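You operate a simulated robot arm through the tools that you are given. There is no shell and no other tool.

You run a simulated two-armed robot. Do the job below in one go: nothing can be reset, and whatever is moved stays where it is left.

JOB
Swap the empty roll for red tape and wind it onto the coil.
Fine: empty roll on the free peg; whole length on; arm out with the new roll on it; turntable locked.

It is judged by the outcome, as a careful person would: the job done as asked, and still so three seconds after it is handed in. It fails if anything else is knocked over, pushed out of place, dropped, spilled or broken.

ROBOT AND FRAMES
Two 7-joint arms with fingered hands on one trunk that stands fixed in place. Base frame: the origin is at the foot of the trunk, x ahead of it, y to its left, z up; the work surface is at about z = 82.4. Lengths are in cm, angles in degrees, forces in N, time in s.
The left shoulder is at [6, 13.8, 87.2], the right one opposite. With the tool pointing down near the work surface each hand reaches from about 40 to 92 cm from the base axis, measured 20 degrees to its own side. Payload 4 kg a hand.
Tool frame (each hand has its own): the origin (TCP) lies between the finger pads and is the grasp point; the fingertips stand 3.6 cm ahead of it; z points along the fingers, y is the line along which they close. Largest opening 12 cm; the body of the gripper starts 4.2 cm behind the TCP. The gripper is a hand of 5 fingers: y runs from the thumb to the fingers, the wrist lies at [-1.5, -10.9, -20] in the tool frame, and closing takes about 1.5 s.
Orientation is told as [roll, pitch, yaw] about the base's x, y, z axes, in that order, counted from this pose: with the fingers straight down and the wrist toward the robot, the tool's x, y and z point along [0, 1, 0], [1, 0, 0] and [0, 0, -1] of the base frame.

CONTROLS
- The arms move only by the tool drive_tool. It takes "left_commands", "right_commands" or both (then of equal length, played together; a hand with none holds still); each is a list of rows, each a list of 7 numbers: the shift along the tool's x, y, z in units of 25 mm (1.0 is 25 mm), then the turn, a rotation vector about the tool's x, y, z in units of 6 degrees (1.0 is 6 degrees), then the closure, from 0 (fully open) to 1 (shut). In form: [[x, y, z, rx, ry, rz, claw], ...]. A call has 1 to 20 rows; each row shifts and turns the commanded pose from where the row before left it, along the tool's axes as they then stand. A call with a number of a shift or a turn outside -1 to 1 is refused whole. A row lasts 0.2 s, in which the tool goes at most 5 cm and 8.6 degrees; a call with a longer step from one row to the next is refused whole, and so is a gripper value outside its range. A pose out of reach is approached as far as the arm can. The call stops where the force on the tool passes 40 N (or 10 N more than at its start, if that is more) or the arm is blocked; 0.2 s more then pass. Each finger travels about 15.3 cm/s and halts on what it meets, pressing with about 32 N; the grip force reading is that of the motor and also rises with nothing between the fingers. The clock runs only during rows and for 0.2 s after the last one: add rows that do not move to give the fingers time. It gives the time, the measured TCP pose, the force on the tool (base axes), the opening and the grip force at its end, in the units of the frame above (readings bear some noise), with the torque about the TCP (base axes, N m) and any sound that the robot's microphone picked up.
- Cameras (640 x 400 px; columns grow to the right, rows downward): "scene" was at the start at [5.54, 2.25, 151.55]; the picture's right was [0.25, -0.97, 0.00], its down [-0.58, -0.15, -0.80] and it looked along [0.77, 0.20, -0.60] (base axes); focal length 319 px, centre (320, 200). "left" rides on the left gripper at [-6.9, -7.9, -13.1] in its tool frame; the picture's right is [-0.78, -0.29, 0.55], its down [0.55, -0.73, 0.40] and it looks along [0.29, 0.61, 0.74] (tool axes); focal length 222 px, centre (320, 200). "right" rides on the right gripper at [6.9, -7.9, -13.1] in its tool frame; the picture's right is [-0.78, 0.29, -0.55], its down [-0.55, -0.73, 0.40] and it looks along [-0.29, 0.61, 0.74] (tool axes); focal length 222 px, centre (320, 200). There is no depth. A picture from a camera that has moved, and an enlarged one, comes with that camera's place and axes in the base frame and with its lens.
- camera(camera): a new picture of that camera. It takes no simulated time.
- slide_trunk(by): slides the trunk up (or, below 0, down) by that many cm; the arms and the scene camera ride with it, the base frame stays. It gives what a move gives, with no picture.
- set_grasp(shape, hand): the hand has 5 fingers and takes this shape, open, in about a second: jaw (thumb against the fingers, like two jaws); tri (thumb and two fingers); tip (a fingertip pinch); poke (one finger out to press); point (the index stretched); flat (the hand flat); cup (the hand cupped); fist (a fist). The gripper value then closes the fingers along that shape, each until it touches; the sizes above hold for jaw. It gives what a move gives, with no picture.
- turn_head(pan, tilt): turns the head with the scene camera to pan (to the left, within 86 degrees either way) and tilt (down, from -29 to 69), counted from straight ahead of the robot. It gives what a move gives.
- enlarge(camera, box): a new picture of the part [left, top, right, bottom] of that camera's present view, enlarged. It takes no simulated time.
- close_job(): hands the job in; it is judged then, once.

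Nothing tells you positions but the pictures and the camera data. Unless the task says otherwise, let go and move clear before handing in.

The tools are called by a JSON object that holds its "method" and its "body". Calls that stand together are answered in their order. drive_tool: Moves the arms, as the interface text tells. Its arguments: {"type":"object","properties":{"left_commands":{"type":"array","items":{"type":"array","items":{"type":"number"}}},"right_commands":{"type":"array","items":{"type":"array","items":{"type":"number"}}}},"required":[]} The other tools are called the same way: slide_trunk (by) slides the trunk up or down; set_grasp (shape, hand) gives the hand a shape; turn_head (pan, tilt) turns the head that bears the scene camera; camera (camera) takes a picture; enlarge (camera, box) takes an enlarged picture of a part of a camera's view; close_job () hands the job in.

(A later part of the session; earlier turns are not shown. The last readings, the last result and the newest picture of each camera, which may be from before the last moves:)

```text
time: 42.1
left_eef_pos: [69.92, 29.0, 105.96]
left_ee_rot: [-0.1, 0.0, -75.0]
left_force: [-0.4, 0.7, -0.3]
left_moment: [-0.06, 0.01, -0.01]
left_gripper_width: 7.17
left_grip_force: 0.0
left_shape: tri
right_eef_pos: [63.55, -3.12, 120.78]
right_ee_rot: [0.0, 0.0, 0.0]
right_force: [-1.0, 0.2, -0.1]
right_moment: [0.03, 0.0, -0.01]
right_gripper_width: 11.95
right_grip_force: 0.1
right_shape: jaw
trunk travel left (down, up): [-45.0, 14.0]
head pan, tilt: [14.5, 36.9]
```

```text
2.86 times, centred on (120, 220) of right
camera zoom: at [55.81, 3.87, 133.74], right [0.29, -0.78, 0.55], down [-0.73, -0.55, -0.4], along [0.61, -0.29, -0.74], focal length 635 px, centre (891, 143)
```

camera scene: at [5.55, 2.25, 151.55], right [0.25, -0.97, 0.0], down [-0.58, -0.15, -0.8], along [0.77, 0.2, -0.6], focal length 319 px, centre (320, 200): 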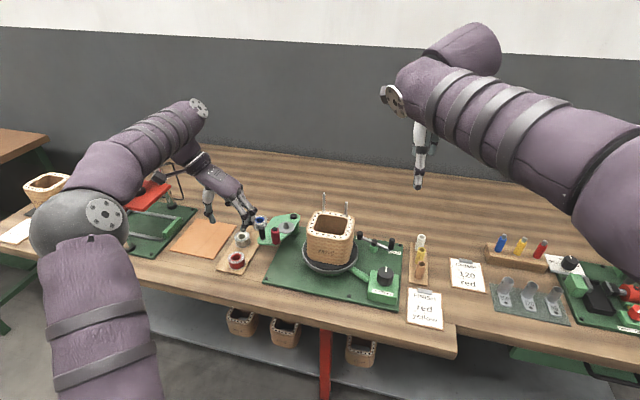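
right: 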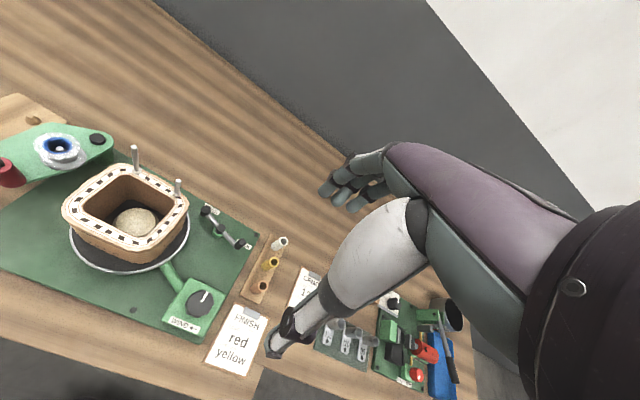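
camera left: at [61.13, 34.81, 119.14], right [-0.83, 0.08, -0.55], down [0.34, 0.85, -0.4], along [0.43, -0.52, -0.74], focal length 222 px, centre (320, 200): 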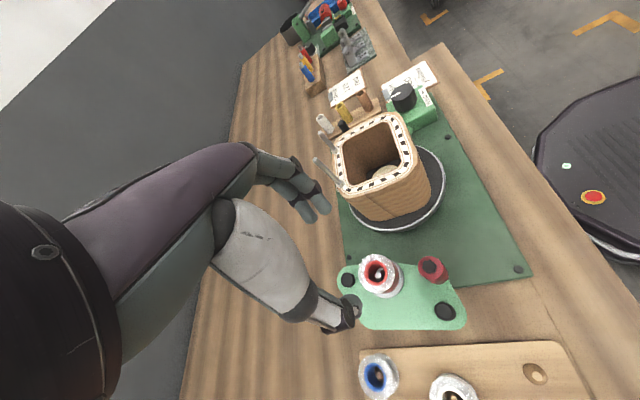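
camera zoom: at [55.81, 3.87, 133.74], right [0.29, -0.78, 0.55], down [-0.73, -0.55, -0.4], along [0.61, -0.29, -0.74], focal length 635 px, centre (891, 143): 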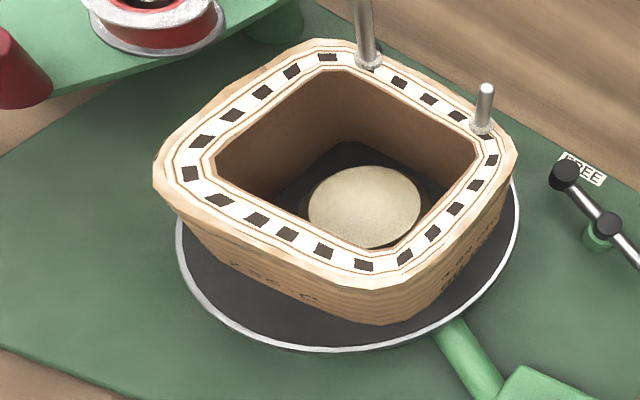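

The lever's hub is near (73.5, 3.5), its handle near (72, -1.1), the WIND knob near (60.2, -0.4) and the coil centre near (66.4, 15.1). I try the fingertip pinch for the left hand (swing-arm handle) and tri for the right hand.

{"method": "set_grasp", "body": {"shape": "tip", "hand": "left"}}

{"method": "set_grasp", "body": {"shape": "tri", "hand": "right"}}

{"method": "enlarge", "body": {"camera": "scene", "box": [230, 120, 350, 230]}}

{"method": "camera", "body": {"camera": "left"}}

{"method": "camera", "body": {"camera": "right"}}

{"method": "enlarge", "body": {"camera": "scene", "box": [250, 200, 350, 280]}}

```text
time: 43.0
left_eef_pos: [69.98, 28.95, 105.95]
left_ee_rot: [0.0, 0.0, -75.0]
left_force: [-0.3, 0.2, -0.1]
left_moment: [-0.01, 0.0, -0.02]
left_gripper_width: 11.99
left_grip_force: 0.0
left_shape: tip
right_eef_pos: [63.59, -3.04, 120.84]
right_ee_rot: [0.0, 0.0, -0.1]
right_force: [-0.3, 0.5, -0.2]
right_moment: [-0.03, 0.0, 0.01]
right_gripper_width: 11.98
right_grip_force: 0.1
right_shape: jaw
trunk travel left (down, up): [-45.0, 14.0]
head pan, tilt: [14.5, 36.9]
```

```text
time: 43.9
left_eef_pos: [70.06, 28.96, 106.05]
left_ee_rot: [0.0, 0.0, -75.0]
left_force: [-0.1, 0.2, 0.4]
left_moment: [0.01, -0.01, 0.03]
left_gripper_width: 11.97
left_grip_force: 0.0
left_shape: tip
right_eef_pos: [63.57, -3.13, 120.62]
right_ee_rot: [0.0, 0.0, 0.0]
right_force: [0.2, -0.6, -0.6]
right_moment: [0.03, 0.01, 0.04]
right_gripper_width: 11.96
right_grip_force: 0.0
right_shape: tri
trunk travel left (down, up): [-45.0, 14.0]
head pan, tilt: [14.5, 36.9]
```

```text
3.64 times, centred on (290, 175) of scene
camera zoom: at [5.55, 2.25, 151.55], right [0.25, -0.97, 0.0], down [-0.58, -0.15, -0.8], along [0.77, 0.2, -0.6], focal length 1160 px, centre (429, 291)
```

zoom: 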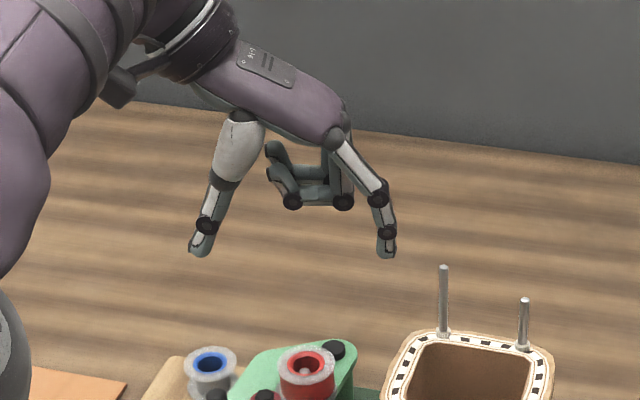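

```text
taken
camera left: at [61.13, 34.81, 119.14], right [-0.83, 0.08, -0.55], down [0.34, 0.85, -0.4], along [0.44, -0.52, -0.74], focal length 222 px, centre (320, 200)
```

left: 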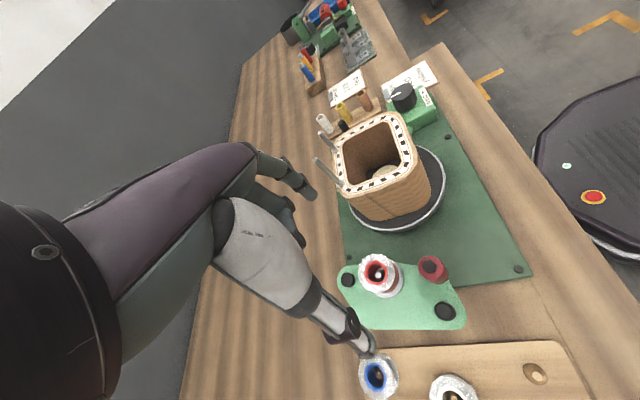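

```text
taken
camera right: at [55.81, 3.87, 133.74], right [0.29, -0.78, 0.55], down [-0.73, -0.55, -0.4], along [0.61, -0.29, -0.74], focal length 222 px, centre (320, 200)
```

right: 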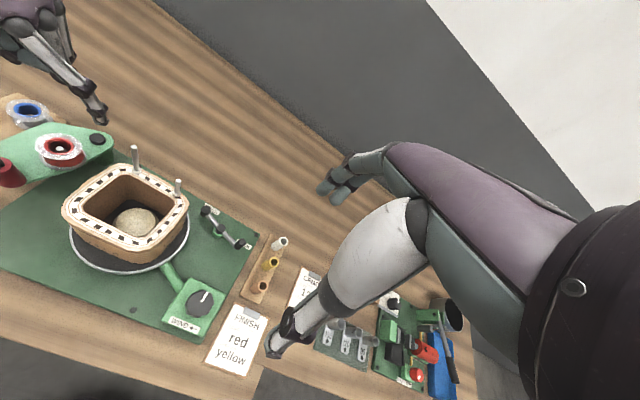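

```text
5.00 times, centred on (300, 240) of scene
camera zoom: at [5.55, 2.25, 151.55], right [0.25, -0.97, 0.0], down [-0.58, -0.15, -0.8], along [0.77, 0.2, -0.6], focal length 1595 px, centre (420, 0)
```

zoom: 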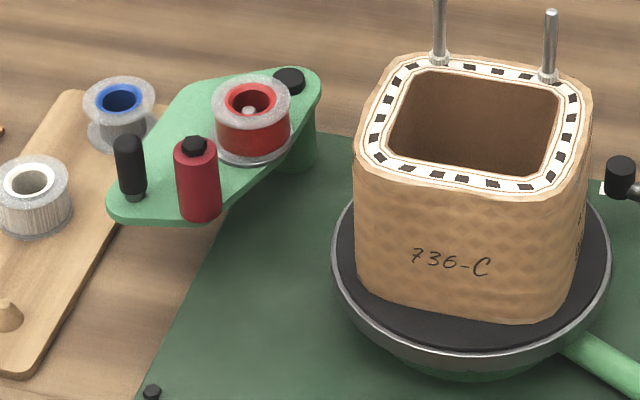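

The single-finger pinch will fit the swing-arm handle well. Now I bring the right hand over the lock lever's handle, high, with yaw +30.

{"method": "drive_tool", "body": {"right_commands": [[0.1, 0.4225, 0.9, 0, 0, 0, 0], [0.1, 0.4225, 0.9, 0, 0, 0, 0.2], [0.1, 0.4225, 0.9, 0, 0, 0, 0.4], [0.1, 0.4225, 0.9, 0, 0, 0, 0.5], [0.1, 0.4225, 0.9, 0, 0, 0, 0.5], [0.1, 0.4225, 0.9, 0, 0, 0, 0.5], [0.1, 0.4225, 0.9, 0, 0, 0, 0.5], [0.1, 0.4225, 0.6, 0, 0, 0, 0.5], [0, 0, 0, 0, 0, -1, 0.5], [0, 0, 0, 0, 0, -1, 0.5], [0, 0, 0, 0, 0, -1, 0.5], [0, 0, 0, 0, 0, -1, 0.5], [0, 0, 0, 0, 0, -1, 0.5], [0, 0, 0, 0, 0, 0, 0.5]]}}

{"method": "camera", "body": {"camera": "right"}}

{"method": "enlarge", "body": {"camera": "scene", "box": [330, 140, 450, 270]}}

```text
time: 46.9
left_eef_pos: [69.93, 29.04, 106.0]
left_ee_rot: [0.0, 0.0, -75.0]
left_force: [0.1, -0.7, 0.4]
left_moment: [-0.01, 0.02, 0.0]
left_gripper_width: 12.0
left_grip_force: 0.0
left_shape: tip
right_eef_pos: [71.88, -1.03, 103.59]
right_ee_rot: [0.0, -0.1, 30.1]
right_force: [0.2, 0.2, 0.3]
right_moment: [0.02, 0.02, -0.02]
right_gripper_width: 6.02
right_grip_force: 0.0
right_shape: tri
trunk travel left (down, up): [-45.0, 14.0]
head pan, tilt: [14.5, 36.9]
```

```text
taken
camera right: at [61.89, 0.98, 116.51], right [0.65, -0.53, 0.55], down [-0.36, -0.84, -0.4], along [0.67, 0.06, -0.74], focal length 222 px, centre (320, 200)
```

right: 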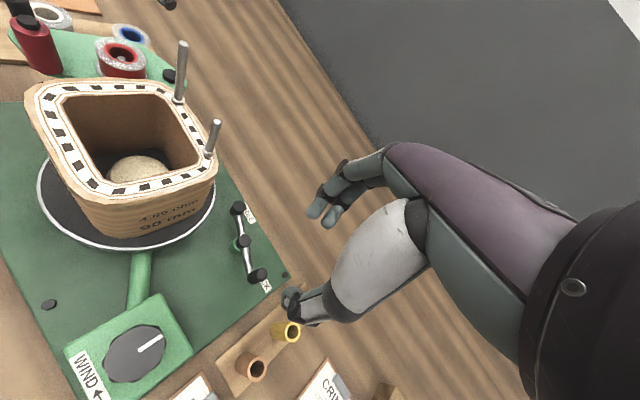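

```text
3.08 times, centred on (390, 205) of scene
camera zoom: at [5.55, 2.26, 151.55], right [0.25, -0.97, 0.0], down [-0.58, -0.15, -0.8], along [0.77, 0.2, -0.6], focal length 981 px, centre (105, 185)
```

zoom: 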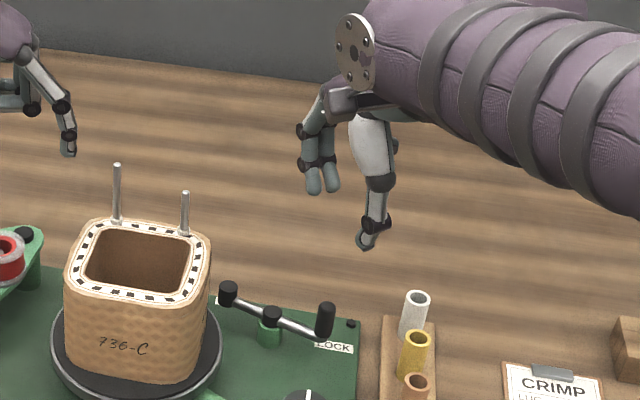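

I refine the lever handle's position with closer views before descending.

{"method": "enlarge", "body": {"camera": "right", "box": [210, 190, 310, 300]}}

{"method": "enlarge", "body": {"camera": "scene", "box": [350, 220, 410, 258]}}

```text
3.64 times, centred on (260, 245) of right
camera zoom: at [61.89, 0.98, 116.51], right [0.65, -0.53, 0.55], down [-0.36, -0.84, -0.4], along [0.67, 0.06, -0.74], focal length 808 px, centre (538, 36)
```

zoom: 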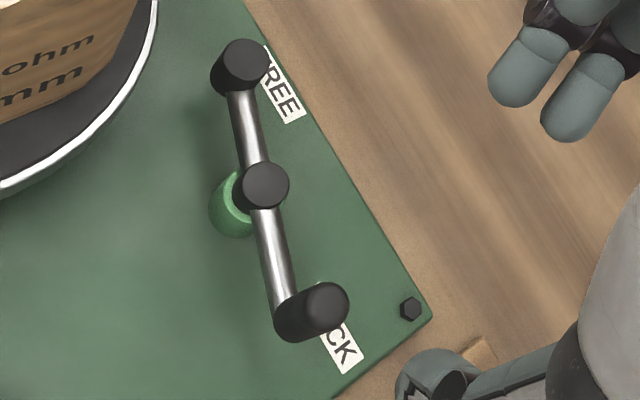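

```text
10.53 times, centred on (380, 239) of scene
camera zoom: at [5.55, 2.26, 151.55], right [0.25, -0.97, 0.0], down [-0.58, -0.15, -0.8], along [0.77, 0.2, -0.6], focal length 3358 px, centre (-312, -210)
```

zoom: 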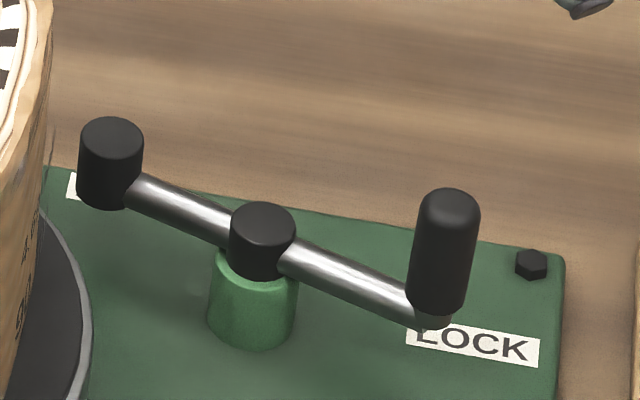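

The lever handle is at about (72.0, -1.1) with its top near z = 90.5. I narrow the fingers and descend around it.

{"method": "drive_tool", "body": {"right_commands": [[0.03, 0.02, 0.7, 0, 0, 0, 0.65], [0, 0, 0.8, 0, 0, 0, 0.65], [0, 0, 0.8, 0, 0, 0, 0.65], [0, 0, 0.8, 0, 0, 0, 0.65], [0, 0, 0.6, 0, 0, 0, 0.65], [0, 0, 0, 0, 0, 0, 0.65]]}}

{"method": "enlarge", "body": {"camera": "right", "box": [220, 160, 380, 310]}}

{"method": "enlarge", "body": {"camera": "scene", "box": [345, 190, 425, 260]}}

```text
time: 48.3
left_eef_pos: [69.93, 29.0, 105.92]
left_ee_rot: [0.0, 0.0, -75.0]
left_force: [0.4, 0.2, 0.8]
left_moment: [0.02, 0.0, -0.01]
left_gripper_width: 12.01
left_grip_force: 0.0
left_shape: tip
right_eef_pos: [72.01, -0.97, 94.31]
right_ee_rot: [-0.1, -0.1, 30.0]
right_force: [0.3, 0.7, -0.4]
right_moment: [0.0, -0.01, -0.01]
right_gripper_width: 4.21
right_grip_force: 0.0
right_shape: tri
trunk travel left (down, up): [-45.0, 14.0]
head pan, tilt: [14.5, 36.9]
```

```text
2.67 times, centred on (300, 235) of right
camera zoom: at [61.88, 1.09, 107.24], right [0.64, -0.53, 0.55], down [-0.36, -0.84, -0.4], along [0.67, 0.06, -0.74], focal length 592 px, centre (373, 107)
```

zoom: 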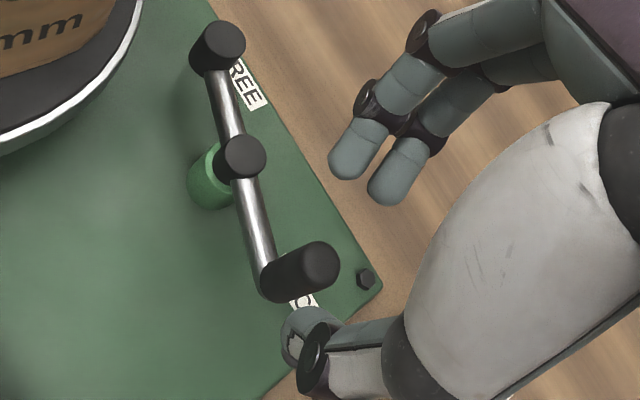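

```text
5.71 times, centred on (385, 225) of scene
camera zoom: at [5.55, 2.25, 151.55], right [0.25, -0.97, 0.0], down [-0.58, -0.15, -0.8], along [0.77, 0.2, -0.6], focal length 1823 px, centre (-51, 57)
```

zoom: 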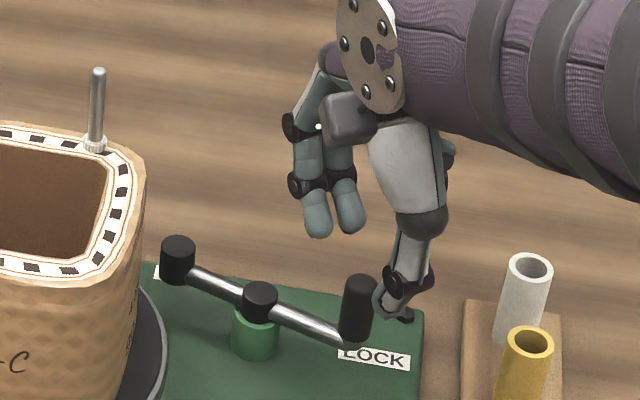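

Alignment matches; I lower the remaining distance so that the pads surround the handle.

{"method": "drive_tool", "body": {"right_commands": [[0, 0, 0.4, 0, 0, 0, 0.65], [0, 0, 0.4, 0, 0, 0, 0.65], [0, 0, 0.3, 0, 0, 0, 0.65], [0, 0, 0, 0, 0, 0, 0.65]]}}

{"method": "enlarge", "body": {"camera": "right", "box": [220, 160, 380, 310]}}

{"method": "enlarge", "body": {"camera": "scene", "box": [345, 190, 425, 260]}}

```text
time: 49.3
left_eef_pos: [69.99, 29.02, 106.03]
left_ee_rot: [0.0, 0.0, -75.0]
left_force: [-0.1, -0.8, 0.3]
left_moment: [0.03, 0.0, 0.04]
left_gripper_width: 11.99
left_grip_force: 0.0
left_shape: tip
right_eef_pos: [72.1, -0.82, 91.57]
right_ee_rot: [0.0, 0.0, 30.1]
right_force: [0.6, 0.6, 0.6]
right_moment: [-0.01, 0.0, 0.01]
right_gripper_width: 4.23
right_grip_force: 0.1
right_shape: tri
trunk travel left (down, up): [-45.0, 14.0]
head pan, tilt: [14.5, 36.9]
```

```text
2.67 times, centred on (300, 235) of right
camera zoom: at [61.91, 1.1, 104.5], right [0.64, -0.53, 0.55], down [-0.36, -0.84, -0.4], along [0.67, 0.06, -0.74], focal length 592 px, centre (373, 107)
```

zoom: 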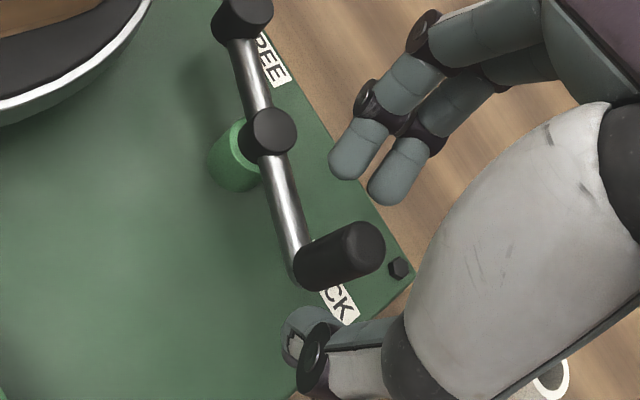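

```text
5.71 times, centred on (385, 225) of scene
camera zoom: at [5.56, 2.25, 151.55], right [0.25, -0.97, 0.0], down [-0.58, -0.15, -0.8], along [0.77, 0.2, -0.6], focal length 1823 px, centre (-51, 57)
```

zoom: 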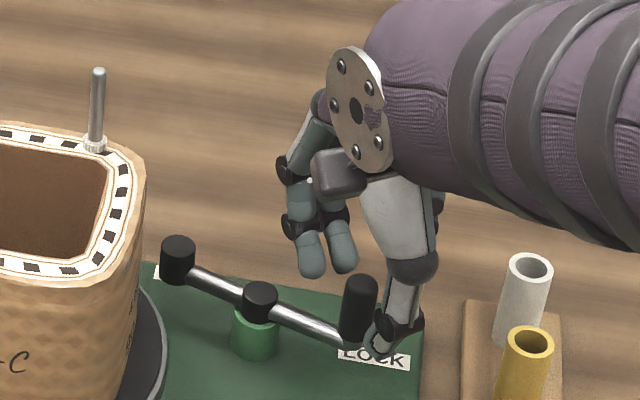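

The handle sits between thumb and fingers. I close on it.

{"method": "drive_tool", "body": {"right_commands": [[0, 0, 0, 0, 0, 0, 0.75], [0, 0, 0, 0, 0, 0, 0.82], [0, 0, 0, 0, 0, 0, 0.9], [0, 0, 0, 0, 0, 0, 1], [0, 0, 0, 0, 0, 0, 1], [0, 0, 0, 0, 0, 0, 1]]}}

{"method": "enlarge", "body": {"camera": "right", "box": [220, 160, 380, 310]}}

{"method": "enlarge", "body": {"camera": "scene", "box": [345, 190, 425, 260]}}

```text
time: 50.7
left_eef_pos: [69.91, 28.99, 105.9]
left_ee_rot: [0.0, 0.0, -75.0]
left_force: [0.0, -1.2, -0.2]
left_moment: [0.02, 0.01, 0.02]
left_gripper_width: 11.97
left_grip_force: 0.2
left_shape: tip
right_eef_pos: [72.04, -0.91, 91.37]
right_ee_rot: [0.0, 0.0, 30.0]
right_force: [-1.3, -1.0, -1.7]
right_moment: [0.01, -0.07, 0.03]
right_gripper_width: 0.53
right_grip_force: 31.6
right_shape: tri
trunk travel left (down, up): [-45.0, 14.0]
head pan, tilt: [14.5, 36.9]
```

```text
2.67 times, centred on (300, 235) of right
camera zoom: at [61.9, 1.1, 104.48], right [0.64, -0.53, 0.55], down [-0.36, -0.84, -0.4], along [0.67, 0.06, -0.74], focal length 592 px, centre (373, 107)
```

zoom: 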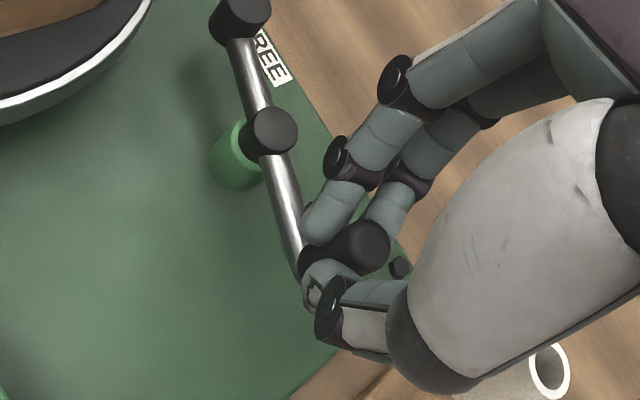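

```text
5.71 times, centred on (385, 225) of scene
camera zoom: at [5.55, 2.25, 151.55], right [0.25, -0.97, 0.0], down [-0.58, -0.15, -0.8], along [0.77, 0.2, -0.6], focal length 1823 px, centre (-51, 57)
```

zoom: 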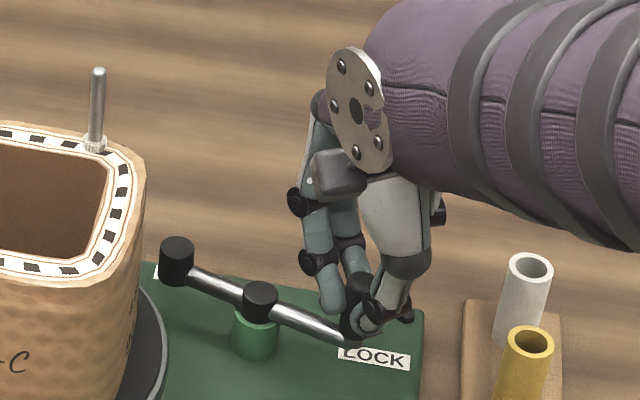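

The handle is firmly held. I try a small 20° turn of the lever (counter-clockwise, through the far side) to see whether it moves.

{"method": "drive_tool", "body": {"right_commands": [[-0.12, 0.18, 0, 0, 0, 0, 1], [-0.143, 0.175, 0, 0, 0, 0, 1], [-0.165, 0.17, 0, 0, 0, 0, 1], [0, 0, 0, 0, 0, 0, 1]]}}

{"method": "enlarge", "body": {"camera": "right", "box": [220, 160, 380, 310]}}

{"method": "enlarge", "body": {"camera": "scene", "box": [345, 190, 425, 260]}}

```text
time: 51.7
left_eef_pos: [69.98, 29.03, 106.06]
left_ee_rot: [0.0, -0.1, -75.0]
left_force: [0.5, -0.4, 0.2]
left_moment: [0.0, -0.02, 0.01]
left_gripper_width: 12.01
left_grip_force: 0.1
left_shape: tip
right_eef_pos: [73.69, -1.13, 91.46]
right_ee_rot: [0.1, 0.0, 30.2]
right_force: [-1.7, 4.9, -3.2]
right_moment: [0.19, -0.06, 0.08]
right_gripper_width: 0.46
right_grip_force: 32.0
right_shape: tri
trunk travel left (down, up): [-45.0, 14.0]
head pan, tilt: [14.5, 36.9]
```

```text
2.67 times, centred on (300, 235) of right
camera zoom: at [63.57, 0.96, 104.47], right [0.65, -0.53, 0.55], down [-0.36, -0.84, -0.4], along [0.67, 0.06, -0.74], focal length 592 px, centre (373, 107)
```

zoom: 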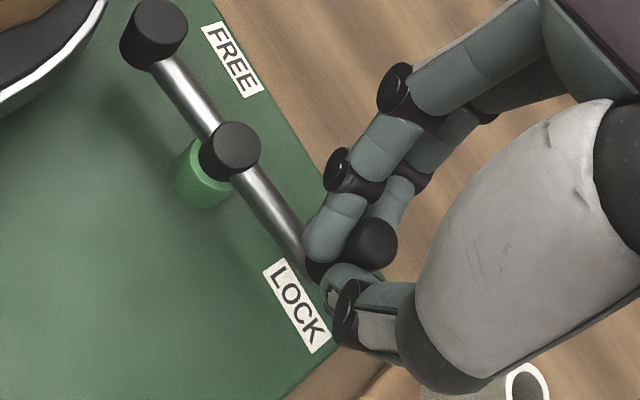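

```text
5.71 times, centred on (385, 225) of scene
camera zoom: at [5.56, 2.3, 151.55], right [0.25, -0.97, 0.0], down [-0.58, -0.15, -0.8], along [0.77, 0.2, -0.6], focal length 1823 px, centre (-51, 57)
```

zoom: 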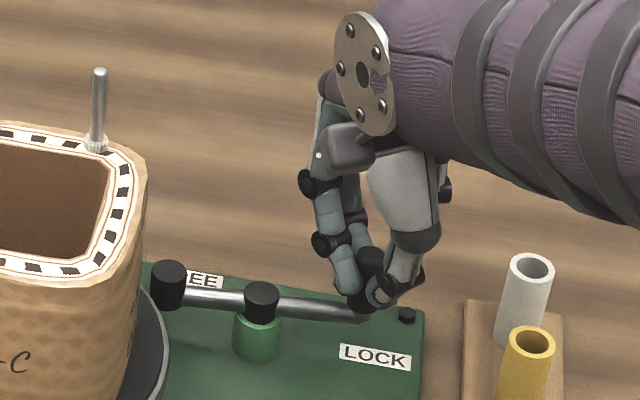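

The lever turns easily this way. I continue the arc toward the FREE side in steps, watching force and sound.

{"method": "drive_tool", "body": {"right_commands": [[-0.13, 0.32, 0, 0, 0, 0, 1], [-0.09, 0.32, 0, 0, 0, 0, 1], [-0.02, 0.34, 0, 0, 0, 0, 1], [0.03, 0.337, 0, 0, 0, 0, 1], [0.1, 0.32, 0, 0, 0, 0, 1], [0.142, 0.312, 0, 0, 0, 0, 1], [0, 0, 0, 0, 0, 0, 1]]}}

{"method": "enlarge", "body": {"camera": "right", "box": [180, 130, 380, 310]}}

{"method": "enlarge", "body": {"camera": "scene", "box": [345, 190, 425, 260]}}

```text
time: 52.8
left_eef_pos: [69.7, 28.84, 106.12]
left_ee_rot: [0.0, 0.0, -75.1]
left_force: [0.3, 0.5, 0.3]
left_moment: [0.0, -0.01, 0.0]
left_gripper_width: 12.01
left_grip_force: 0.1
left_shape: tip
right_eef_pos: [76.27, -0.06, 91.19]
right_ee_rot: [0.5, 1.2, 30.0]
right_force: [-25.6, -6.2, 12.0]
right_moment: [-0.37, 0.59, -0.18]
right_gripper_width: 0.53
right_grip_force: 32.0
right_shape: tri
trunk travel left (down, up): [-45.0, 14.0]
head pan, tilt: [14.5, 36.9]
stopped in row 5 (right hand): the force on the tool passed its limit at 43 N (the readings are from after the stop); the commanded pose is now the measured one
```

```text
2.22 times, centred on (280, 220) of right
camera zoom: at [66.29, 2.07, 104.4], right [0.66, -0.53, 0.54], down [-0.37, -0.84, -0.39], along [0.66, 0.06, -0.75], focal length 494 px, centre (409, 156)
```

zoom: 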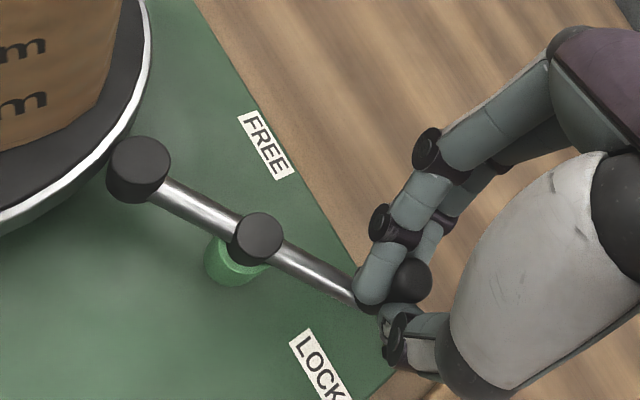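

```text
5.71 times, centred on (385, 225) of scene
camera zoom: at [5.19, 2.14, 151.61], right [0.25, -0.97, 0.0], down [-0.58, -0.15, -0.8], along [0.78, 0.2, -0.6], focal length 1823 px, centre (-51, 57)
```

zoom: 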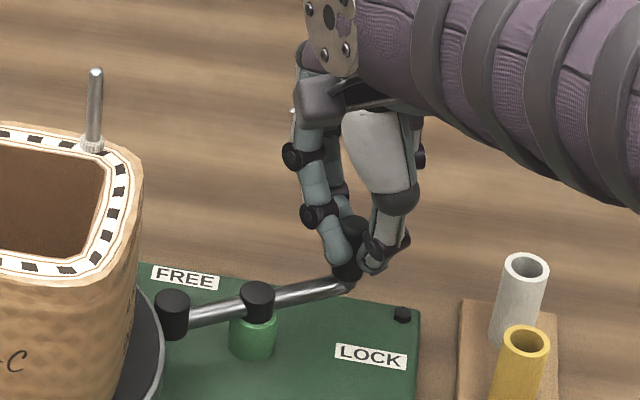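

The lever's short end has swung round until its pad touches the turntable rim, and the lever stopped there — so this far position looks like the brake being applied. I swing the lever back to where it was and then a bit beyond, to learn its range.

{"method": "drive_tool", "body": {"right_commands": [[-0.06, -0.24, 0, 0, 0, 0, 1], [-0.03, -0.242, 0, 0, 0, 0, 1], [0.08, -0.32, 0, 0, 0, 0, 1], [0.14, -0.32, 0, 0, 0, 0, 1], [0.2, -0.27, 0, 0, 0, 0, 1], [0.228, -0.254, 0, 0, 0, 0, 1], [0, 0, 0, 0, 0, 0, 1]]}}

{"method": "drive_tool", "body": {"right_commands": [[0.13, -0.1, 0, 0, 0, 0, 1], [0.14, -0.09, 0, 0, 0, 0, 1], [0, 0, 0, 0, 0, 0, 1]]}}

{"method": "enlarge", "body": {"camera": "right", "box": [180, 130, 380, 310]}}

{"method": "enlarge", "body": {"camera": "scene", "box": [345, 190, 425, 260]}}

```text
time: 54.4
left_eef_pos: [69.93, 28.74, 106.05]
left_ee_rot: [0.2, 0.0, -75.0]
left_force: [0.5, 0.4, 0.4]
left_moment: [0.01, -0.01, 0.0]
left_gripper_width: 11.97
left_grip_force: 0.1
left_shape: tip
right_eef_pos: [72.4, -1.06, 91.29]
right_ee_rot: [0.1, 0.7, 29.9]
right_force: [1.9, -8.5, 18.0]
right_moment: [-0.36, -0.33, -0.15]
right_gripper_width: 0.61
right_grip_force: 31.7
right_shape: tri
trunk travel left (down, up): [-45.0, 14.0]
head pan, tilt: [14.5, 36.9]
```

```text
time: 55.2
left_eef_pos: [69.81, 28.72, 106.09]
left_ee_rot: [0.1, 0.2, -75.0]
left_force: [0.1, -0.6, 0.2]
left_moment: [0.02, -0.04, 0.0]
left_gripper_width: 12.01
left_grip_force: 0.0
left_shape: tip
right_eef_pos: [71.45, -0.8, 91.24]
right_ee_rot: [0.2, 0.9, 29.9]
right_force: [-0.1, -17.3, 14.8]
right_moment: [-0.59, -0.17, -0.17]
right_gripper_width: 0.6
right_grip_force: 32.0
right_shape: tri
trunk travel left (down, up): [-45.0, 14.0]
head pan, tilt: [14.5, 36.9]
```

```text
2.22 times, centred on (280, 220) of right
camera zoom: at [61.56, 1.33, 104.33], right [0.65, -0.53, 0.54], down [-0.37, -0.84, -0.39], along [0.66, 0.05, -0.75], focal length 494 px, centre (409, 156)
```

zoom: 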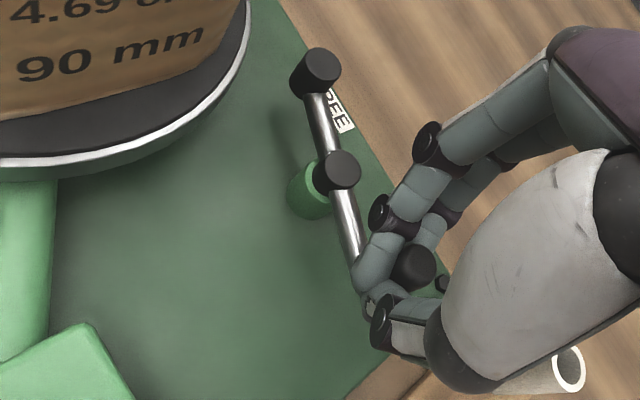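

```text
5.71 times, centred on (385, 225) of scene
camera zoom: at [5.41, 2.06, 151.56], right [0.25, -0.97, 0.0], down [-0.58, -0.15, -0.8], along [0.77, 0.2, -0.6], focal length 1823 px, centre (-51, 57)
```

zoom: 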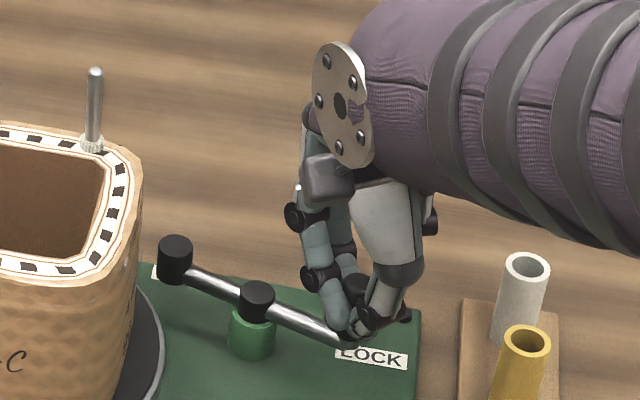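

The lever is back near its starting angle and seems to resist going further. I relax the grip to remove the strain and look at its true resting angle.

{"method": "drive_tool", "body": {"right_commands": [[0, 0, 0, 0, 0, 0, 0.85], [0, 0, -0.1, 0, 0, 0, 0.7], [0, 0, 0, 0, 0, 0, 0.62], [0, 0, 0, 0, 0, 0, 0.62], [0, 0, 0, 0, 0, 0, 0.62]]}}

{"method": "enlarge", "body": {"camera": "right", "box": [180, 130, 380, 310]}}

{"method": "enlarge", "body": {"camera": "scene", "box": [350, 220, 410, 258]}}

{"method": "camera", "body": {"camera": "scene"}}

```text
time: 56.4
left_eef_pos: [69.99, 28.92, 106.03]
left_ee_rot: [-0.1, -0.1, -75.0]
left_force: [-0.1, -1.1, 0.4]
left_moment: [0.02, 0.0, -0.05]
left_gripper_width: 11.98
left_grip_force: 0.0
left_shape: tip
right_eef_pos: [71.53, -0.53, 91.36]
right_ee_rot: [0.3, 0.9, 30.1]
right_force: [0.1, 0.0, -0.4]
right_moment: [0.01, 0.03, 0.0]
right_gripper_width: 4.53
right_grip_force: 0.1
right_shape: tri
trunk travel left (down, up): [-45.0, 14.0]
head pan, tilt: [14.5, 36.9]
```

```text
2.22 times, centred on (280, 220) of right
camera zoom: at [61.6, 1.61, 104.5], right [0.65, -0.53, 0.54], down [-0.37, -0.85, -0.39], along [0.66, 0.06, -0.75], focal length 494 px, centre (409, 156)
```

zoom: 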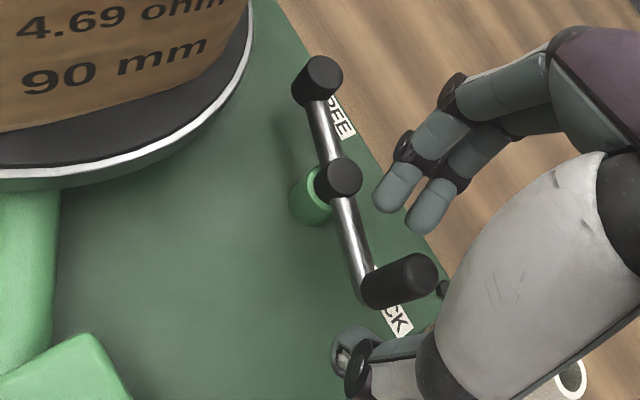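

```text
10.53 times, centred on (380, 239) of scene
camera zoom: at [5.56, 2.25, 151.55], right [0.25, -0.97, 0.0], down [-0.58, -0.15, -0.8], along [0.77, 0.2, -0.6], focal length 3358 px, centre (-312, -210)
```

zoom: 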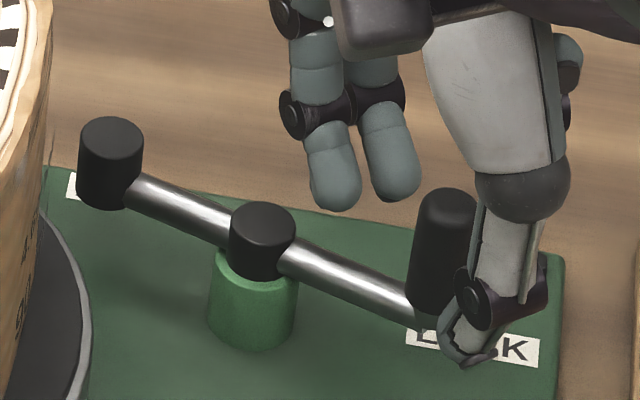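

```text
taken
camera scene: at [5.56, 2.25, 151.55], right [0.25, -0.97, 0.0], down [-0.58, -0.15, -0.8], along [0.77, 0.2, -0.6], focal length 319 px, centre (320, 200)
```

scene: 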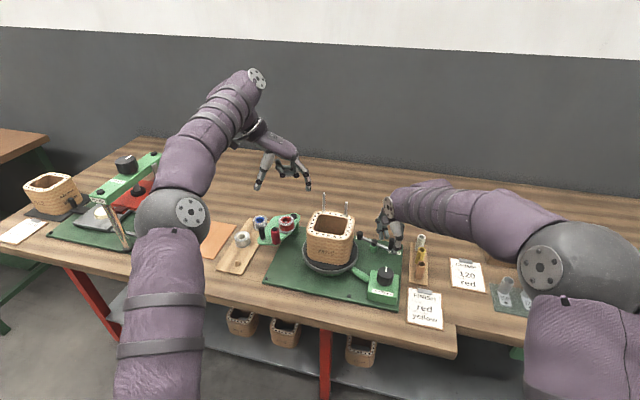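

The lever rests exactly at its original stop with the pad off the rim, so the turntable is free there; I leave it for now. I raise the right hand clear and bring the left hand around to the swing-arm handle at about (64.0, 33.7).

{"method": "drive_tool", "body": {"left_commands": [[0, 0, 0, 0, 0, -1, 0], [0, 0, 0, 0, 0, -1, 0], [0, 0, 0, 0, 0, -1, 0], [0, 0, 0, 0, 0, -1, 0], [0, 0, 0, 0, 0, -1, 0], [0, 0, 0, 0, 0, -1, 0.2], [0, 0, 0, 0, 0, -1, 0.3], [0, 0, 0, 0, 0, -1, 0.4], [0, 0, 0, 0, 0, -1, 0.5], [0, 0, 0, 0, 0, -1, 0.55], [0, 0, 0, 0, 0, -1, 0.55], [0, 0, 0, 0, 0, -1, 0.55], [0, 0, 0, 0, 0, -0.5, 0.55], [0.587, -0.793, 0, 0, 0, 0, 0.55], [0.587, -0.793, 0, 0, 0, 0, 0.55], [0.587, -0.793, 0, 0, 0, 0, 0.55], [0, 0, 0, 0, 0, 0, 0.55]], "right_commands": [[0, 0, -0.4, 0, 0, 0, 0.62], [0, 0, -0.6, 0, 0, 0, 0.62], [0, 0, -0.8, 0, 0, 0, 0.62], [0, 0, -0.8, 0, 0, 0, 0.62], [0, 0, -0.8, -0.1, -0.12, 0, 0.62], [0, 0, -0.8, 0, 0, 0, 0.62], [0, 0, -0.6, 0, 0, 0, 0.62], [0, 0, 0, 0, 0, 0, 0.5], [0, 0, 0, 0, 0, 0, 0.5], [0, 0, 0, 0, 0, 0, 0.5], [0, 0, 0, 0, 0, 0, 0.5], [0, 0, 0, 0, 0, 0, 0.5], [0, 0, 0, 0, 0, 0, 0.5], [0, 0, 0, 0, 0, 0, 0.5], [0, 0, 0, 0, 0, 0, 0.5], [0, 0, 0, 0, 0, 0, 0.5], [0, 0, 0, 0, 0, 0, 0.5]]}}

{"method": "camera", "body": {"camera": "scene"}}

{"method": "enlarge", "body": {"camera": "scene", "box": [220, 150, 330, 260]}}

{"method": "enlarge", "body": {"camera": "left", "box": [240, 140, 480, 340]}}

```text
time: 60.0
left_eef_pos: [64.06, 33.31, 105.94]
left_ee_rot: [0.0, 0.0, -0.1]
left_force: [0.8, -0.8, -0.7]
left_moment: [-0.01, -0.01, 0.0]
left_gripper_width: 5.42
left_grip_force: 0.1
left_shape: tip
right_eef_pos: [71.7, -0.39, 103.39]
right_ee_rot: [-0.5, 0.3, 30.1]
right_force: [-0.2, -0.5, -0.7]
right_moment: [0.0, 0.0, 0.0]
right_gripper_width: 5.97
right_grip_force: 0.0
right_shape: tri
trunk travel left (down, up): [-45.0, 14.0]
head pan, tilt: [14.5, 36.9]
```

```text
taken
camera scene: at [5.57, 2.24, 151.55], right [0.25, -0.97, 0.0], down [-0.58, -0.15, -0.8], along [0.77, 0.2, -0.6], focal length 319 px, centre (320, 200)
```

scene: 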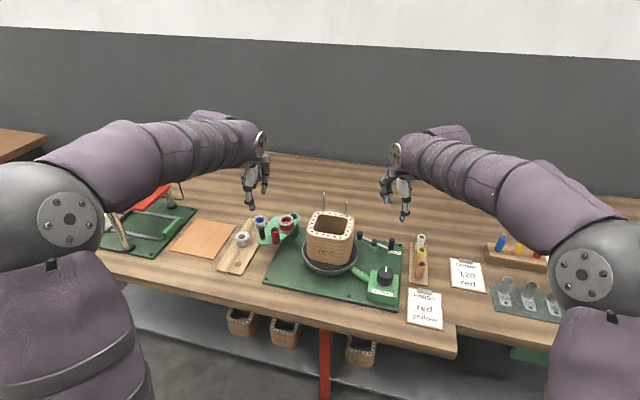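

```text
3.64 times, centred on (275, 205) of scene
camera zoom: at [5.57, 2.24, 151.55], right [0.25, -0.97, 0.0], down [-0.58, -0.15, -0.8], along [0.77, 0.2, -0.6], focal length 1160 px, centre (484, 182)
```

zoom: 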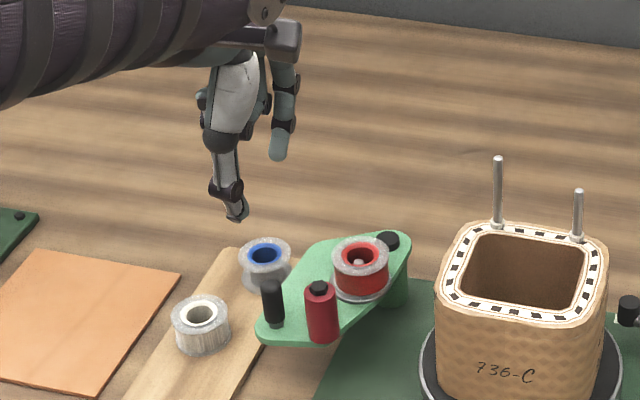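

```text
2.00 times, centred on (360, 240) of left
camera zoom: at [56.01, 26.45, 119.08], right [-0.29, -0.78, -0.55], down [-0.74, 0.55, -0.4], along [0.61, 0.29, -0.74], focal length 444 px, centre (240, 120)
```

zoom: 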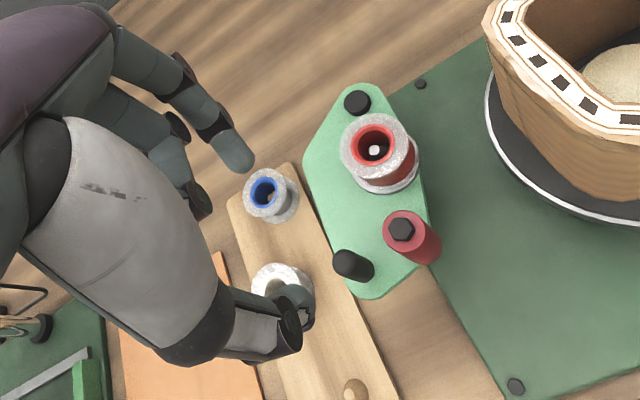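

I refine the handle position from the left wrist camera before lowering.

{"method": "enlarge", "body": {"camera": "left", "box": [350, 170, 470, 300]}}

{"method": "enlarge", "body": {"camera": "scene", "box": [250, 205, 314, 250]}}

```text
3.08 times, centred on (410, 235) of left
camera zoom: at [56.01, 26.45, 119.08], right [-0.29, -0.78, -0.55], down [-0.74, 0.55, -0.4], along [0.61, 0.29, -0.74], focal length 684 px, centre (43, 92)
```

zoom: 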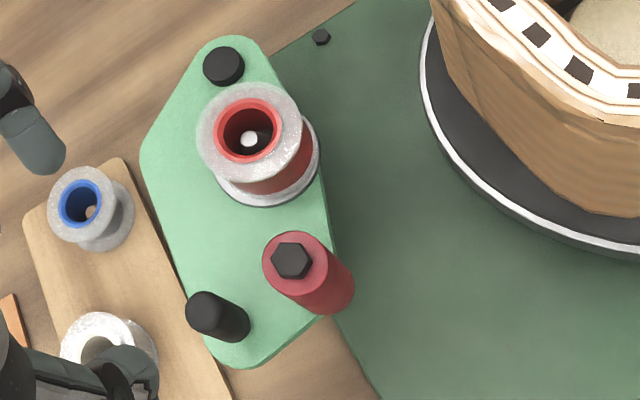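

```text
8.89 times, centred on (282, 228) of scene
camera zoom: at [5.57, 2.24, 151.55], right [0.25, -0.97, 0.0], down [-0.58, -0.15, -0.8], along [0.77, 0.2, -0.6], focal length 2835 px, centre (658, -44)
```

zoom: 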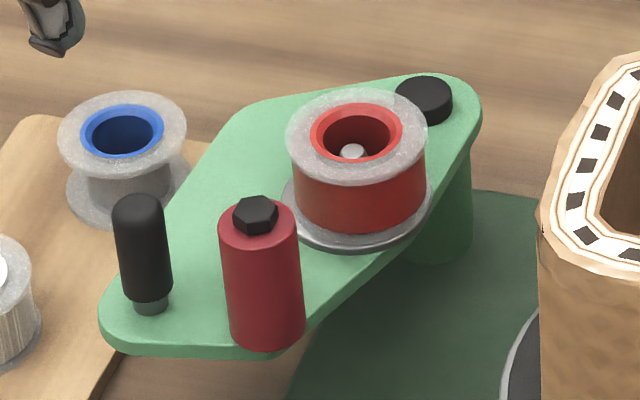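

Handle at about (64.1, 33.65); the hand is centred over it. I descend around it in two stages.

{"method": "drive_tool", "body": {"left_commands": [[0, 0, 0.6, 0, 0, 0, 0.6], [0, 0, 0.8, 0, 0, 0, 0.6], [0, 0, 0.8, 0, 0, 0, 0.6], [0, 0, 0.8, 0, 0, 0, 0.6], [0, 0, 0.6, 0, 0, 0, 0.6], [0, 0, 0, 0, 0, 0, 0.6]]}}

{"method": "enlarge", "body": {"camera": "scene", "box": [235, 180, 315, 250]}}

{"method": "enlarge", "body": {"camera": "left", "box": [260, 160, 440, 320]}}

```text
time: 61.4
left_eef_pos: [64.04, 33.33, 96.94]
left_ee_rot: [0.0, -0.1, 0.0]
left_force: [0.4, 0.1, 0.0]
left_moment: [0.01, 0.01, 0.02]
left_gripper_width: 4.79
left_grip_force: 0.0
left_shape: tip
right_eef_pos: [71.8, -0.46, 103.59]
right_ee_rot: [-0.5, 0.2, 30.0]
right_force: [-0.7, -0.4, -0.3]
right_moment: [0.05, 0.0, 0.0]
right_gripper_width: 5.99
right_grip_force: 0.1
right_shape: tri
trunk travel left (down, up): [-45.0, 14.0]
head pan, tilt: [14.5, 36.9]
```

```text
5.71 times, centred on (275, 215) of scene
camera zoom: at [5.55, 2.25, 151.55], right [0.25, -0.97, 0.0], down [-0.58, -0.15, -0.8], along [0.77, 0.2, -0.6], focal length 1823 px, centre (577, 114)
```

zoom: 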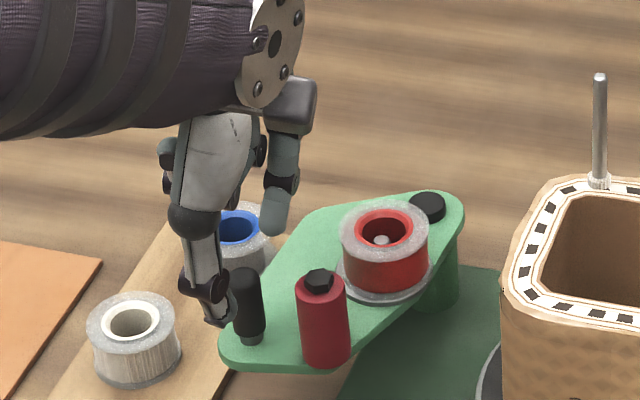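

```text
2.50 times, centred on (350, 240) of left
camera zoom: at [56.02, 26.38, 110.1], right [-0.29, -0.78, -0.55], down [-0.74, 0.55, -0.4], along [0.61, 0.29, -0.74], focal length 555 px, centre (245, 100)
```

zoom: 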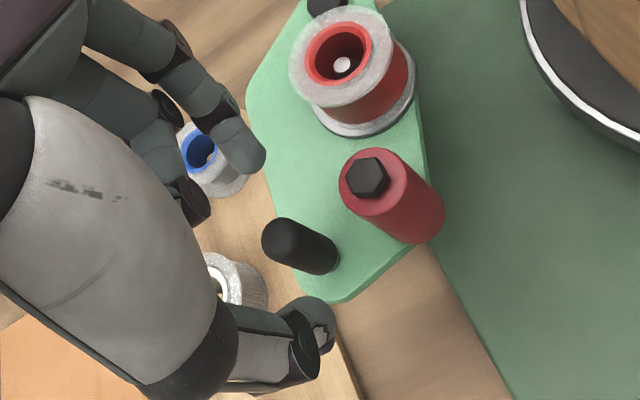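

Clear on all sides. I lower the last 2.7 cm and close on the handle.

{"method": "drive_tool", "body": {"left_commands": [[0, 0, 0.4, 0, 0, 0, 0.6], [0, 0, 0.4, 0, 0, 0, 0.6], [0, 0, 0.28, 0, 0, 0, 0.6], [0, 0, 0, 0, 0, 0, 0.6]]}}

{"method": "enlarge", "body": {"camera": "scene", "box": [235, 180, 315, 250]}}

{"method": "enlarge", "body": {"camera": "left", "box": [260, 160, 440, 320]}}

```text
time: 62.4
left_eef_pos: [63.93, 33.32, 94.17]
left_ee_rot: [-0.1, 0.0, -0.1]
left_force: [-0.8, 0.5, -1.5]
left_moment: [0.04, 0.01, 0.03]
left_gripper_width: 4.81
left_grip_force: 0.0
left_shape: tip
right_eef_pos: [71.67, -0.44, 103.38]
right_ee_rot: [-0.5, 0.2, 30.0]
right_force: [0.9, 0.2, -0.4]
right_moment: [0.0, -0.03, -0.03]
right_gripper_width: 5.99
right_grip_force: 0.1
right_shape: tri
trunk travel left (down, up): [-45.0, 14.0]
head pan, tilt: [14.5, 36.9]
```

```text
5.71 times, centred on (275, 215) of scene
camera zoom: at [5.55, 2.25, 151.55], right [0.25, -0.97, 0.0], down [-0.58, -0.15, -0.8], along [0.77, 0.2, -0.6], focal length 1823 px, centre (577, 114)
```

zoom: 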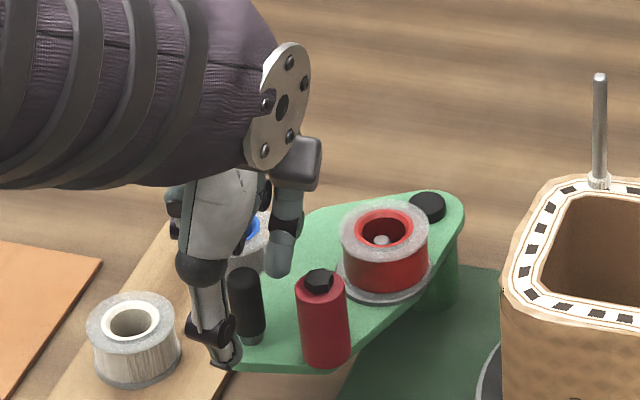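

```text
2.50 times, centred on (350, 240) of left
camera zoom: at [55.97, 26.4, 107.39], right [-0.29, -0.78, -0.55], down [-0.73, 0.55, -0.4], along [0.61, 0.29, -0.74], focal length 555 px, centre (245, 100)
```

zoom: 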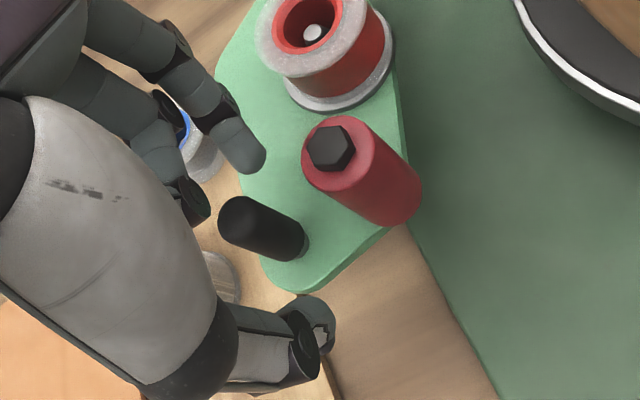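

The handle is centred between thumb and index. I close the pinch.

{"method": "drive_tool", "body": {"left_commands": [[0, 0, 0, 0, 0, 0, 0.7], [0, 0, 0, 0, 0, 0, 0.78], [0, 0, 0, 0, 0, 0, 0.85], [0, 0, 0, 0, 0, 0, 0.92], [0, 0, 0, 0, 0, 0, 1], [0, 0, 0, 0, 0, 0, 1], [0, 0, 0, 0, 0, 0, 1]]}}

{"method": "enlarge", "body": {"camera": "scene", "box": [235, 180, 315, 250]}}

{"method": "enlarge", "body": {"camera": "left", "box": [260, 160, 440, 320]}}

```text
time: 64.0
left_eef_pos: [64.2, 33.12, 94.18]
left_ee_rot: [0.1, 0.1, -0.2]
left_force: [8.1, -10.6, -3.0]
left_moment: [-0.25, -0.22, -0.07]
left_gripper_width: 0.47
left_grip_force: 32.5
left_shape: tip
right_eef_pos: [71.76, -0.5, 103.36]
right_ee_rot: [-0.4, 0.3, 30.1]
right_force: [0.6, -0.3, 0.2]
right_moment: [0.03, 0.01, 0.03]
right_gripper_width: 5.96
right_grip_force: 0.0
right_shape: tri
trunk travel left (down, up): [-45.0, 14.0]
head pan, tilt: [14.5, 36.9]
```

```text
5.71 times, centred on (275, 215) of scene
camera zoom: at [5.68, 2.13, 151.55], right [0.25, -0.97, 0.0], down [-0.58, -0.15, -0.8], along [0.77, 0.2, -0.6], focal length 1823 px, centre (577, 114)
```

zoom: 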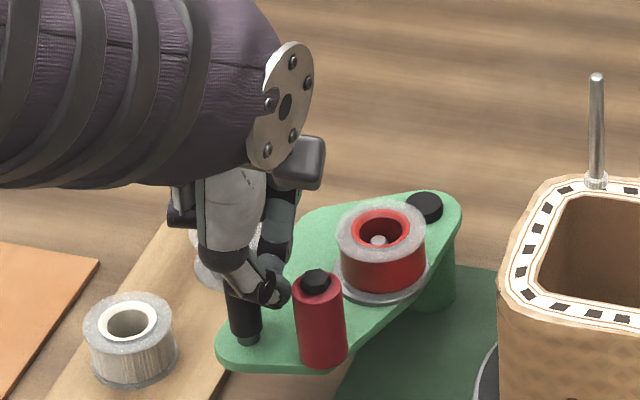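

```text
2.50 times, centred on (350, 240) of left
camera zoom: at [56.12, 26.14, 107.4], right [-0.29, -0.78, -0.55], down [-0.73, 0.55, -0.4], along [0.61, 0.28, -0.74], focal length 555 px, centre (245, 100)
```

zoom: 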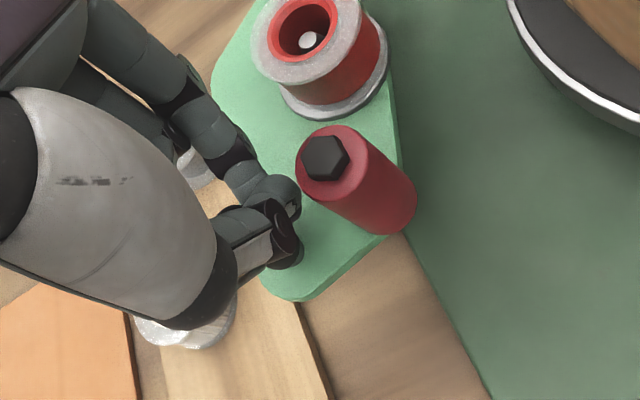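

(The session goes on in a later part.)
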